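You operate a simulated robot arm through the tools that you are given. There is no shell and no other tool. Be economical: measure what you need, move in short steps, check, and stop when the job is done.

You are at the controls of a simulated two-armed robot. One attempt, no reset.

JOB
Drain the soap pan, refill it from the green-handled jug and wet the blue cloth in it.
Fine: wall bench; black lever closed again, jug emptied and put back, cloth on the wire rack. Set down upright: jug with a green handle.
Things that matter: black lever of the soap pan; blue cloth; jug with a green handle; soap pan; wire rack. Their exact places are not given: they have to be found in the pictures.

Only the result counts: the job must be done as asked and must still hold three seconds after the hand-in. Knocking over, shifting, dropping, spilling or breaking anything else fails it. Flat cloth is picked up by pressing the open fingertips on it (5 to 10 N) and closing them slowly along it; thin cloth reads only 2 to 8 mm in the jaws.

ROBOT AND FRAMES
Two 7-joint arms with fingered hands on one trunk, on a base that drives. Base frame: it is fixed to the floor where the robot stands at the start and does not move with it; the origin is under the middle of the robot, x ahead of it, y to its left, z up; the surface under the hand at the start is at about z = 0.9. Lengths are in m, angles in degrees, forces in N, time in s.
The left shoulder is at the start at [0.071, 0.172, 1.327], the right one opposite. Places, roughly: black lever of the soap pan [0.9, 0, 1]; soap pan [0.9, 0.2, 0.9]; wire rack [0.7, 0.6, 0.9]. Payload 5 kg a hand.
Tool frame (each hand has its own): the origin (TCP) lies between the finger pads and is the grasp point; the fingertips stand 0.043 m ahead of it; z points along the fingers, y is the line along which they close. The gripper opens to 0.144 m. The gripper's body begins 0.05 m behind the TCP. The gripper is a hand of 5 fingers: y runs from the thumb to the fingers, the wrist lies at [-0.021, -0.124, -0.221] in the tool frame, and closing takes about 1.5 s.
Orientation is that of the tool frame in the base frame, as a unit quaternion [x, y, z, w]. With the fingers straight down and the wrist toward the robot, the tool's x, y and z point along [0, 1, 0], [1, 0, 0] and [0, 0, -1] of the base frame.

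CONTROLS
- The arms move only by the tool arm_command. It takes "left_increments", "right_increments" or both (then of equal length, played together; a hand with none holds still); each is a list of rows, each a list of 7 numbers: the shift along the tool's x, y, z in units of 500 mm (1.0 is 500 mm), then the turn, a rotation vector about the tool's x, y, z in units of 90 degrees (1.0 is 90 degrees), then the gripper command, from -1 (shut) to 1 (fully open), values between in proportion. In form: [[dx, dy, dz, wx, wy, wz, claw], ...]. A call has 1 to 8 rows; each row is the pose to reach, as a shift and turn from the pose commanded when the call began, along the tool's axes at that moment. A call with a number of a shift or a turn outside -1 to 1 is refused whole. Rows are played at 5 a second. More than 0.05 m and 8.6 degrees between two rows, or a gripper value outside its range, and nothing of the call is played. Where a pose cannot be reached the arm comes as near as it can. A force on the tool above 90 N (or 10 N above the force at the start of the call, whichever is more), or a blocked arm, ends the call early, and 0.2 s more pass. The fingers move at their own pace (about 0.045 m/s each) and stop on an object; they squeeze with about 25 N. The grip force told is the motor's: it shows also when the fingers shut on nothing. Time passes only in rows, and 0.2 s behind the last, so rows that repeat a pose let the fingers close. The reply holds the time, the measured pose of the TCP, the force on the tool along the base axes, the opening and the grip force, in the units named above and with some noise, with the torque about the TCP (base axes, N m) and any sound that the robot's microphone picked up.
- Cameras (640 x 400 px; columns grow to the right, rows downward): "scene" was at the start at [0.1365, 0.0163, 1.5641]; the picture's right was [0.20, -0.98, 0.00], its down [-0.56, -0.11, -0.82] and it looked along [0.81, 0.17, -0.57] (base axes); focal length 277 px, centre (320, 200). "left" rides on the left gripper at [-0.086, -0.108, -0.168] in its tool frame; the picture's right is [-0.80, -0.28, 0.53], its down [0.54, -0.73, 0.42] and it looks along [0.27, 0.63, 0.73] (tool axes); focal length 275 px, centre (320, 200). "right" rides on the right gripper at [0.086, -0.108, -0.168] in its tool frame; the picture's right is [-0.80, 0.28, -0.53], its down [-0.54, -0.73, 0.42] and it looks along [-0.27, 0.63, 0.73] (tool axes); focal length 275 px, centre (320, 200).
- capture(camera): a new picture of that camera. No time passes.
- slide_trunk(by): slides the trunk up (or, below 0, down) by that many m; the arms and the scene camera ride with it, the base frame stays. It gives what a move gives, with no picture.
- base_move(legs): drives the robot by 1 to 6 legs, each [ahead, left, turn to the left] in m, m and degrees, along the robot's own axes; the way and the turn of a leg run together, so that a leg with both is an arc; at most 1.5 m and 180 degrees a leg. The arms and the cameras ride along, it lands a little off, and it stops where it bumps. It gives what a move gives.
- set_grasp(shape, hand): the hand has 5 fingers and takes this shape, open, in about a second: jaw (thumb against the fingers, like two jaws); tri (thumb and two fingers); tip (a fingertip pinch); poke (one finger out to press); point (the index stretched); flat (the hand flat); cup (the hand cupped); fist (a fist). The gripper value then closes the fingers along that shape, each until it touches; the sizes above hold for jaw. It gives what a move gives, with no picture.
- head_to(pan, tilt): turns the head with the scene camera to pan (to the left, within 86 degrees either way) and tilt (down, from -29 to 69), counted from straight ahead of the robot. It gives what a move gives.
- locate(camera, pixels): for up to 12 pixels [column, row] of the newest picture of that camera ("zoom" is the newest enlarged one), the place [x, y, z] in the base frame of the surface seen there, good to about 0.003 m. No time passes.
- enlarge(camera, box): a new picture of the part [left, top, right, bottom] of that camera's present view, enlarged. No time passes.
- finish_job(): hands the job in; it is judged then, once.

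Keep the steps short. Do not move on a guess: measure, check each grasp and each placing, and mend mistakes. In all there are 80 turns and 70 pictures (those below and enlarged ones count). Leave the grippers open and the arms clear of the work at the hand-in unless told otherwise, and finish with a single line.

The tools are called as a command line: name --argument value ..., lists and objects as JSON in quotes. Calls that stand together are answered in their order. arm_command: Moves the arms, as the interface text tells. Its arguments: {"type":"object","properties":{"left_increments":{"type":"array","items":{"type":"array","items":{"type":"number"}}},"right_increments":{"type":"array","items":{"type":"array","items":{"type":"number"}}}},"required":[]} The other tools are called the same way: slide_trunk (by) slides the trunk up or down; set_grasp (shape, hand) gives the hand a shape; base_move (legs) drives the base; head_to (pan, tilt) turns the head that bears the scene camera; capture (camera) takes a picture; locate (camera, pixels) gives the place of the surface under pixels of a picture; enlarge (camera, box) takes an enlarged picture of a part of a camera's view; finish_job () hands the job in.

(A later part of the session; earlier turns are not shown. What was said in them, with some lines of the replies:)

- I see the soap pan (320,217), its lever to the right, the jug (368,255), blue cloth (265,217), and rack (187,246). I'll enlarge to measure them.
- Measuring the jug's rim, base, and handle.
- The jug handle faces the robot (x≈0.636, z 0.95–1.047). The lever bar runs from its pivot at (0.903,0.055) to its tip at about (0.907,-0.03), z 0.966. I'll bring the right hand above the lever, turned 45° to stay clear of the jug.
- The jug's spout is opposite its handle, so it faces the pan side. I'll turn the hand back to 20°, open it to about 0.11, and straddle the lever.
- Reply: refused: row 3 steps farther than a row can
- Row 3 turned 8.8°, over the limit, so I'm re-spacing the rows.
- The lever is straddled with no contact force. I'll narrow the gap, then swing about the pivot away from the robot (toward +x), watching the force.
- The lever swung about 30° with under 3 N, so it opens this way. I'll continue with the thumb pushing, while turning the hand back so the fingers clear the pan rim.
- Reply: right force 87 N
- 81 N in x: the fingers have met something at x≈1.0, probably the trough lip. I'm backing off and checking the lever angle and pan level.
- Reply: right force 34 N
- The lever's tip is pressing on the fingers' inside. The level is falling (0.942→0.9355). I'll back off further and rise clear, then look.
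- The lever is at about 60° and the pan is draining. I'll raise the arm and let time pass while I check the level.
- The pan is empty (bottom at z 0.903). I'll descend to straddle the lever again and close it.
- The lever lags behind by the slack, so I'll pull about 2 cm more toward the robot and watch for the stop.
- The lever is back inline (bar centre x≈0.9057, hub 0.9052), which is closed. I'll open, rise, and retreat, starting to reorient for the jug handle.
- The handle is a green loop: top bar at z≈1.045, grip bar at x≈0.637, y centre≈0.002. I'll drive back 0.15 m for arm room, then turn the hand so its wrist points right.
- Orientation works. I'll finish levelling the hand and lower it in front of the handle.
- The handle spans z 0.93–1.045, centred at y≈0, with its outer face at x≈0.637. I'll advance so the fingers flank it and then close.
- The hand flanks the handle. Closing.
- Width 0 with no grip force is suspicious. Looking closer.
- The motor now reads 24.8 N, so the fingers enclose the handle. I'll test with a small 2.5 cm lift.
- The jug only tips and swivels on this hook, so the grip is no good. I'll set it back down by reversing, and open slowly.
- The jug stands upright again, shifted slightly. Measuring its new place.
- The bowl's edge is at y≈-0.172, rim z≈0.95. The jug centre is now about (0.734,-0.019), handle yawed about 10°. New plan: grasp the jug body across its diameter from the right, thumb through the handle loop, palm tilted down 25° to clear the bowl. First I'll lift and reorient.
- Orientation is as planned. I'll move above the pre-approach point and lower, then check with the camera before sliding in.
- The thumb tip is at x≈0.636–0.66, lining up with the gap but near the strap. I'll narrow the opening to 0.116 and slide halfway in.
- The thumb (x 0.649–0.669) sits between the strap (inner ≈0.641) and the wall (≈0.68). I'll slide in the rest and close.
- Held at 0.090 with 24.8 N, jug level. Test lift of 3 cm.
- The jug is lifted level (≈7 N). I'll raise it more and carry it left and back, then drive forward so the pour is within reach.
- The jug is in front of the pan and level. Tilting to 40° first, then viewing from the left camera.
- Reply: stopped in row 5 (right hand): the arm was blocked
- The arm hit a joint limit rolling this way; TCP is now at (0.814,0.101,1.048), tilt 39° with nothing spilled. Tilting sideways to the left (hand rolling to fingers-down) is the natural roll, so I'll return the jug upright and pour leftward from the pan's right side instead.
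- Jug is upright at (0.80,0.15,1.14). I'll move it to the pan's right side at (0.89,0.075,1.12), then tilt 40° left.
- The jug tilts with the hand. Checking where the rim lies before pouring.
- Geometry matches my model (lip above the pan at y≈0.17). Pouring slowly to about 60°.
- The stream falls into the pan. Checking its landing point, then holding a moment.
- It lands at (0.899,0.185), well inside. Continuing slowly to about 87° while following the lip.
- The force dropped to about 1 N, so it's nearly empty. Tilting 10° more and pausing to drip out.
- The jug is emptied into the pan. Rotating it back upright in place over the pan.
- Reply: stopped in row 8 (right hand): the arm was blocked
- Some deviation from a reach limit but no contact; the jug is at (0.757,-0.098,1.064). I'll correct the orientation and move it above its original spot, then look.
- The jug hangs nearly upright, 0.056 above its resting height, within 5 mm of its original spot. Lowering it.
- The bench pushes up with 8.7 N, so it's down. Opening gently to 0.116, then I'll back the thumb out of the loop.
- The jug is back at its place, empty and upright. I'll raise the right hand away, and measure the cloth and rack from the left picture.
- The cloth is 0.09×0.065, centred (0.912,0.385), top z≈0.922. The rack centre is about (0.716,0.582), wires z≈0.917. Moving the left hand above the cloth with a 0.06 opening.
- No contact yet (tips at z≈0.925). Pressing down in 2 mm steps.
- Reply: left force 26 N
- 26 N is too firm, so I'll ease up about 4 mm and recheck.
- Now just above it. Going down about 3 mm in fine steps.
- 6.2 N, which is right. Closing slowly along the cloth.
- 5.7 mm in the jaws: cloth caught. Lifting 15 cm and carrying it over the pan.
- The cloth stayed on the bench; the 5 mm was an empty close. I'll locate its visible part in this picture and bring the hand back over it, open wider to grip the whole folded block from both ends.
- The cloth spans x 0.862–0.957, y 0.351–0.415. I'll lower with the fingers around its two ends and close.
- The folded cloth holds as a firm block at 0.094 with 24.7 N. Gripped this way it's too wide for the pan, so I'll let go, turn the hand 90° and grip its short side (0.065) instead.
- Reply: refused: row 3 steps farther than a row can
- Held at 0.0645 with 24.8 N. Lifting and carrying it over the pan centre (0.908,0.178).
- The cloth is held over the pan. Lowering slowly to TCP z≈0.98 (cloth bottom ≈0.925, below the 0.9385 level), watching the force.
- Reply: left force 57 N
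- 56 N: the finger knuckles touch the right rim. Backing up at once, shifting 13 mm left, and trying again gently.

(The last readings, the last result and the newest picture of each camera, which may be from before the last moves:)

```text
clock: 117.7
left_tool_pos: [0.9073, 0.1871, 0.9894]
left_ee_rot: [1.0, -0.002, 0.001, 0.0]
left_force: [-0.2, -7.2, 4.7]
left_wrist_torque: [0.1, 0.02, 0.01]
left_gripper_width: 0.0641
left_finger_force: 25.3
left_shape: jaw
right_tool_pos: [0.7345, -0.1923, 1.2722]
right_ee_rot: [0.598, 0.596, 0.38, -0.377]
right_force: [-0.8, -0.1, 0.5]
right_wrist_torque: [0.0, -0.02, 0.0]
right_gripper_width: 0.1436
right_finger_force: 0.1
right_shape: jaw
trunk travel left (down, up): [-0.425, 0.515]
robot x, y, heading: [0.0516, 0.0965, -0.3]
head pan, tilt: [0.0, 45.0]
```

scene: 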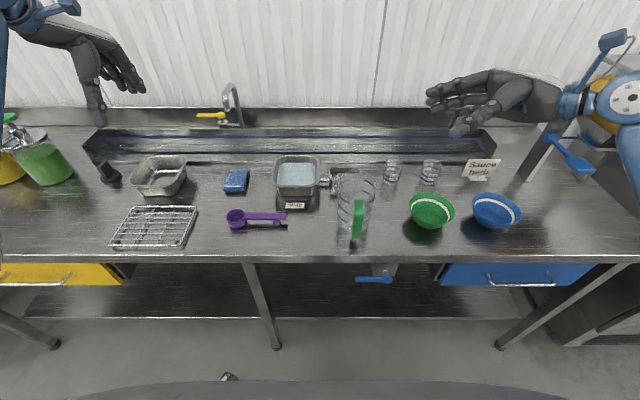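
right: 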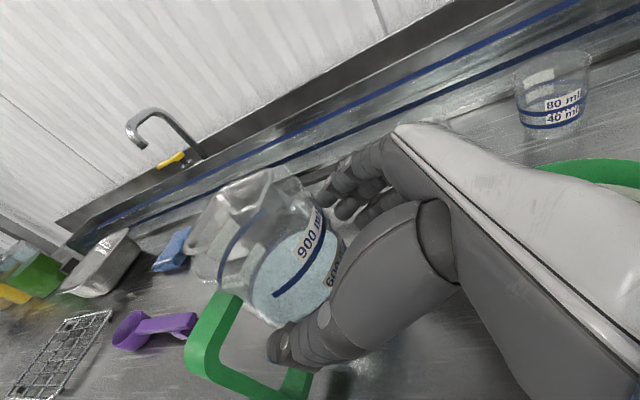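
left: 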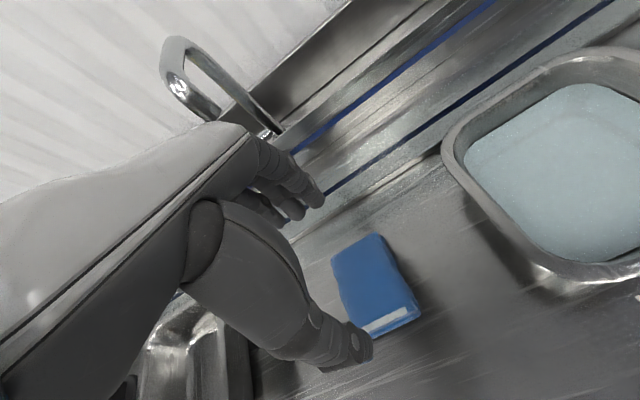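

Now the thumb brushes the left side (7 N). Shifting back 4 mm and lowering a little more.

arm_command --left_increments '[[0, 0.008, 0, 0, 0, 0, -1], [0, 0.01, 0.006, 0, 0, 0, -1], [0, 0.01, 0.012, 0, 0, 0, -1], [0, 0.01, 0.012, 0, 0, 0, -1], [0, 0.01, 0.012, 0, 0, 0, -1]]'

```text
clock: 118.9
left_tool_pos: [0.9064, 0.1854, 0.9825]
left_ee_rot: [1.0, 0.0, 0.0, -0.001]
left_force: [1.8, 1.3, 13.6]
left_wrist_torque: [-0.08, -0.16, 0.14]
left_gripper_width: 0.0638
left_finger_force: 25.0
left_shape: jaw
right_tool_pos: [0.7345, -0.1904, 1.2746]
right_ee_rot: [0.597, 0.597, 0.38, -0.378]
right_force: [1.2, -0.1, -0.4]
right_wrist_torque: [0.01, -0.03, 0.01]
right_gripper_width: 0.1437
right_finger_force: 0.1
right_shape: jaw
trunk travel left (down, up): [-0.425, 0.515]
robot x, y, heading: [0.0499, 0.098, -0.2]
head pan, tilt: [0.0, 45.0]
```

The cloth's lower half is about 10 mm under the surface. Holding it there to soak, then lifting a little over the pan to compare the weight.

arm_command --left_increments '[[0, 0, 0.004, 0, 0, 0, -1], [0, 0, 0.004, 0, 0, 0, -1], [0, 0, 0.004, 0, 0, 0, -1], [0, 0, 0.004, 0, 0, 0, -1], [0, 0, 0.004, 0, 0, 0, -1], [0, 0, 0.004, 0, 0, 0, -1], [0, 0, 0.004, 0, 0, 0, -1], [0, 0, 0.004, 0, 0, 0, -1]]'

arm_command --left_increments '[[0, 0, -0.03, 0, 0, 0, -1], [0, 0, -0.08, 0, 0, 0, -1], [0, 0, -0.12, 0, 0, 0, -1], [0, 0, -0.16, 0, 0, 0, -1], [0, 0, -0.16, 0, 0, 0, -1], [0, 0, -0.16, 0, 0, 0, -1], [0, 0, -0.16, 0, 0, 0, -1], [0, 0, -0.16, 0, 0, 0, -1]]'

enlarge --camera "scene" --box '[220, 110, 340, 210]'

```text
clock: 120.7
left_tool_pos: [0.9065, 0.1846, 0.9823]
left_ee_rot: [1.0, 0.0, 0.001, 0.0]
left_force: [6.5, 2.1, 26.4]
left_wrist_torque: [-0.26, -0.31, 0.3]
left_gripper_width: 0.063
left_finger_force: 25.3
left_shape: jaw
right_tool_pos: [0.7326, -0.1907, 1.2747]
right_ee_rot: [0.597, 0.596, 0.381, -0.378]
right_force: [1.1, 0.4, -0.9]
right_wrist_torque: [0.01, -0.04, -0.01]
right_gripper_width: 0.1435
right_finger_force: 0.0
right_shape: jaw
trunk travel left (down, up): [-0.425, 0.515]
robot x, y, heading: [0.0513, 0.0979, -0.1]
head pan, tilt: [0.0, 45.0]
```

```text
clock: 122.5
left_tool_pos: [0.9084, 0.1857, 1.059]
left_ee_rot: [1.0, -0.001, 0.0, 0.0]
left_force: [-0.5, 0.2, -1.5]
left_wrist_torque: [-0.03, -0.02, 0.01]
left_gripper_width: 0.0633
left_finger_force: 25.5
left_shape: jaw
right_tool_pos: [0.7358, -0.1905, 1.2724]
right_ee_rot: [0.599, 0.596, 0.379, -0.377]
right_force: [-0.4, 0.3, 0.1]
right_wrist_torque: [0.0, -0.02, -0.02]
right_gripper_width: 0.1435
right_finger_force: 0.1
right_shape: jaw
trunk travel left (down, up): [-0.425, 0.515]
robot x, y, heading: [0.0496, 0.0952, -0.1]
head pan, tilt: [0.0, 45.0]
```

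```text
4.00 times, centred on (280, 160) of scene
```

zoom: 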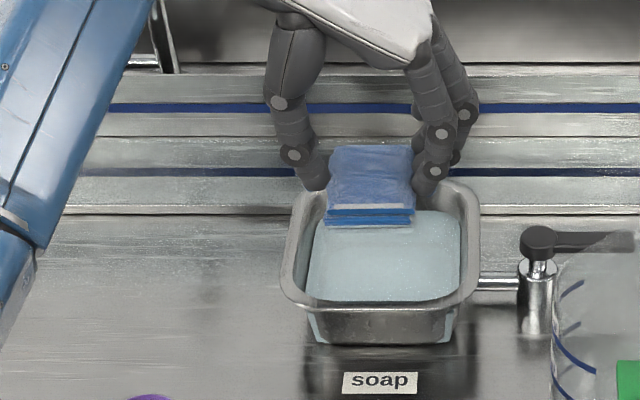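

The cloth has changed colour (wet) and weighs about 1.5 N more. I'll let it drip a moment longer over the pan, then carry it to the rack.

arm_command --left_increments '[[0, 0, 0, 0, 0, 0, -1], [0, 0, 0, 0, 0, 0, -1], [0, 0, 0, 0, 0, 0, -1], [0, 0, 0, 0, 0, 0, -1], [0, 0, 0, 0, 0, 0, -1], [0, 0, 0, 0, 0, 0, -1], [0, 0, -0.03, 0, 0, 0, -1], [0, 0, -0.06, 0, 0, 0, -1]]'

arm_command --left_increments '[[-0.015, -0.03, 0, 0, 0, 0, -1], [-0.045, -0.095, 0, 0, 0, 0, -1], [-0.08, -0.165, 0, 0, 0, 0, -1], [-0.115, -0.24, 0, 0, 0, 0, -1], [-0.15, -0.315, 0, 0, 0, 0, -1], [-0.19, -0.39, 0, 0, 0, 0, -1], [-0.192, -0.396, 0, 0, 0, 0, -1]]'

arm_command --left_increments '[[-0.04, -0.08, 0, 0, 0, 0, -1], [-0.08, -0.16, 0, 0, 0, 0, -1], [-0.12, -0.24, 0, 0, 0, 0, -1], [-0.16, -0.32, 0, 0, 0, 0, -1], [-0.192, -0.396, 0, 0, 0, 0, -1], [-0.192, -0.396, 0.06, 0, 0, 0, -1], [-0.192, -0.396, 0.12, 0, 0, 0, -1], [-0.192, -0.396, 0.12, 0, 0, 0, -1]]'

enlarge --camera "scene" --box '[80, 100, 340, 260]'

```text
clock: 124.3
left_tool_pos: [0.9087, 0.1843, 1.0907]
left_ee_rot: [1.0, -0.001, 0.001, 0.0]
left_force: [0.0, 0.2, 0.2]
left_wrist_torque: [0.0, -0.02, 0.01]
left_gripper_width: 0.0636
left_finger_force: 25.4
left_shape: jaw
right_tool_pos: [0.7345, -0.1903, 1.2717]
right_ee_rot: [0.598, 0.595, 0.379, -0.379]
right_force: [0.2, -0.1, -0.4]
right_wrist_torque: [0.01, -0.02, -0.01]
right_gripper_width: 0.1438
right_finger_force: 0.0
right_shape: jaw
trunk travel left (down, up): [-0.425, 0.515]
robot x, y, heading: [0.0493, 0.0987, -0.1]
head pan, tilt: [0.0, 45.0]
```

```text
clock: 125.9
left_tool_pos: [0.8122, 0.3821, 1.0892]
left_ee_rot: [1.0, 0.0, 0.001, 0.0]
left_force: [0.5, -0.1, -0.8]
left_wrist_torque: [0.03, 0.01, -0.01]
left_gripper_width: 0.0633
left_finger_force: 25.4
left_shape: jaw
right_tool_pos: [0.7355, -0.191, 1.2716]
right_ee_rot: [0.599, 0.596, 0.379, -0.377]
right_force: [1.0, 0.2, -0.4]
right_wrist_torque: [0.02, 0.02, 0.03]
right_gripper_width: 0.1438
right_finger_force: 0.0
right_shape: jaw
trunk travel left (down, up): [-0.425, 0.515]
robot x, y, heading: [0.0515, 0.0987, 0.1]
head pan, tilt: [0.0, 45.0]
```

```text
clock: 127.7
left_tool_pos: [0.7158, 0.5801, 1.0298]
left_ee_rot: [1.0, 0.0, 0.0, 0.0]
left_force: [-0.5, -0.9, -0.5]
left_wrist_torque: [-0.01, -0.01, 0.0]
left_gripper_width: 0.0635
left_finger_force: 25.0
left_shape: jaw
right_tool_pos: [0.7356, -0.1902, 1.2719]
right_ee_rot: [0.598, 0.596, 0.379, -0.379]
right_force: [-0.6, -0.3, -0.8]
right_wrist_torque: [-0.02, -0.01, -0.03]
right_gripper_width: 0.1439
right_finger_force: 0.1
right_shape: jaw
trunk travel left (down, up): [-0.425, 0.515]
robot x, y, heading: [0.0516, 0.0995, -0.1]
head pan, tilt: [0.0, 45.0]
```

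```text
2.46 times, centred on (210, 180) of scene
```

zoom: 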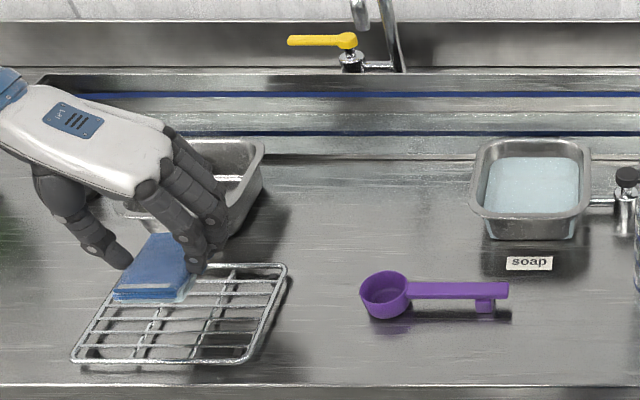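

The cloth is above the rack. Its white stripe is no longer visible after the soak, consistent with being wet. Lowering it onto the wires.

arm_command --left_increments '[[0, 0, 0.03, 0, 0, 0, -1], [0, 0, 0.06, 0, 0, 0, -1], [0, 0, 0.085, 0, 0, 0, -1], [0, 0, 0.1, 0, 0, 0, -1], [0, 0, 0.108, 0, 0, 0, -1], [0, 0, 0.112, 0, 0, 0, -1], [0, 0, 0.112, 0, 0, 0, -1]]'

```text
clock: 129.3
left_tool_pos: [0.7156, 0.5809, 0.9739]
left_ee_rot: [1.0, 0.0, 0.0, 0.0]
left_force: [-0.5, 0.9, -0.6]
left_wrist_torque: [0.0, -0.01, -0.02]
left_gripper_width: 0.0634
left_finger_force: 24.8
left_shape: jaw
right_tool_pos: [0.7365, -0.1909, 1.2726]
right_ee_rot: [0.598, 0.596, 0.38, -0.379]
right_force: [0.4, 0.1, -0.7]
right_wrist_torque: [0.0, -0.03, 0.0]
right_gripper_width: 0.1437
right_finger_force: 0.0
right_shape: jaw
trunk travel left (down, up): [-0.425, 0.515]
robot x, y, heading: [0.0523, 0.0987, -0.1]
head pan, tilt: [0.0, 45.0]
5 turns are left
```

Lowering 4 mm more, opening, and rising clear, then a look.

arm_command --left_increments '[[0, 0, 0.005, 0, 0, 0, -1], [0, 0, 0.008, 0, 0, 0, -1], [0, 0, 0.008, 0, 0, 0, 0], [0, 0, 0.008, 0, 0, 0, 0.2], [0, 0, 0.008, 0, 0, 0, 0.4], [0, 0, 0.008, 0, 0, 0, 0.5], [0, 0, 0.008, 0, 0, 0, 0.5]]'

arm_command --left_increments '[[0, 0, -0.03, 0, 0, 0, 0.5], [0, 0, -0.1, 0, 0, 0, 0.5], [0, 0, -0.19, 0, 0, 0, 0.7], [0, 0, -0.28, 0, 0, 0, 1], [0, 0, -0.37, 0, 0, 0, 1], [0, 0, -0.46, 0, 0, 0, 1]]'

capture --camera "scene"

```text
clock: 130.9
left_tool_pos: [0.7162, 0.5817, 0.9691]
left_ee_rot: [1.0, 0.0, 0.0, 0.0]
left_force: [0.9, -0.1, -0.7]
left_wrist_torque: [0.01, -0.01, 0.01]
left_gripper_width: 0.1075
left_finger_force: 0.0
left_shape: jaw
right_tool_pos: [0.7354, -0.1899, 1.2723]
right_ee_rot: [0.598, 0.595, 0.38, -0.378]
right_force: [0.0, 0.2, 0.1]
right_wrist_torque: [0.02, -0.04, 0.0]
right_gripper_width: 0.1436
right_finger_force: 0.0
right_shape: jaw
trunk travel left (down, up): [-0.425, 0.515]
robot x, y, heading: [0.0493, 0.098, -0.0]
head pan, tilt: [0.0, 45.0]
```

```text
clock: 132.3
left_tool_pos: [0.7153, 0.5784, 1.1997]
left_ee_rot: [1.0, -0.001, 0.0, 0.0]
left_force: [0.4, 0.2, -0.1]
left_wrist_torque: [0.04, -0.04, -0.01]
left_gripper_width: 0.1437
left_finger_force: 0.1
left_shape: jaw
right_tool_pos: [0.7345, -0.1912, 1.2736]
right_ee_rot: [0.598, 0.596, 0.38, -0.378]
right_force: [-0.8, -0.2, 0.0]
right_wrist_torque: [0.02, -0.03, -0.03]
right_gripper_width: 0.1437
right_finger_force: 0.0
right_shape: jaw
trunk travel left (down, up): [-0.425, 0.515]
robot x, y, heading: [0.0478, 0.1005, -0.2]
head pan, tilt: [0.0, 45.0]
```

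```text
1 pictures are left
4 turns are left
```

scene: 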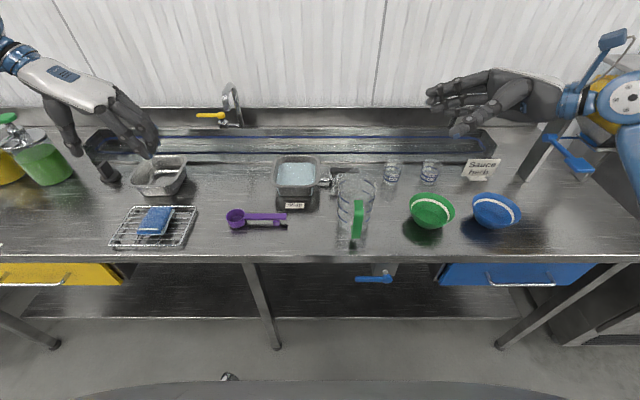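

The cloth lies on the rack. One last close check of rack, pan, lever and jug.

enlarge --camera "scene" --box '[100, 140, 390, 260]'

locate --camera "scene" --pixels '[[156, 220], [297, 172], [322, 182], [355, 172], [357, 215], [140, 235], [276, 165], [318, 165]]'

```text
2.21 times, centred on (245, 200) of scene
```

zoom: 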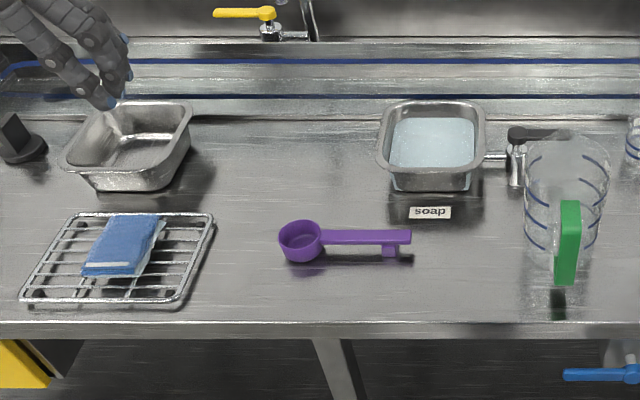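

```text
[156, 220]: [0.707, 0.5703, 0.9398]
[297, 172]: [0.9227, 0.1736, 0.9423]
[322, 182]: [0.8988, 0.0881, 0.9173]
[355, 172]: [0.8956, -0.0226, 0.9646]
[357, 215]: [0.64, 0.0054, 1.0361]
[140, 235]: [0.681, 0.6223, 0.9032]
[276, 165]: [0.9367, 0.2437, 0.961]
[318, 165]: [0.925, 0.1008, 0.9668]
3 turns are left
```

The last picture shows the cloth on the rack, the pan refilled and holding its level, the lever in line, and the empty jug upright in its place. The white stripe on the cloth is visible again, so it no longer counts as a sign of wetness. I'm relying on the dip itself: the bottom 10 mm or so was under the surface for over 2 s. Both hands are open and clear, so I'm handing in.

finish_job

```text
The job is handed in.
```

The job is handed in: pan drained and refilled, black lever closed, empty jug back upright, cloth on the rack; only about the bottom 10 mm of the cloth was dipped, and I couldn't confirm how wet it is.
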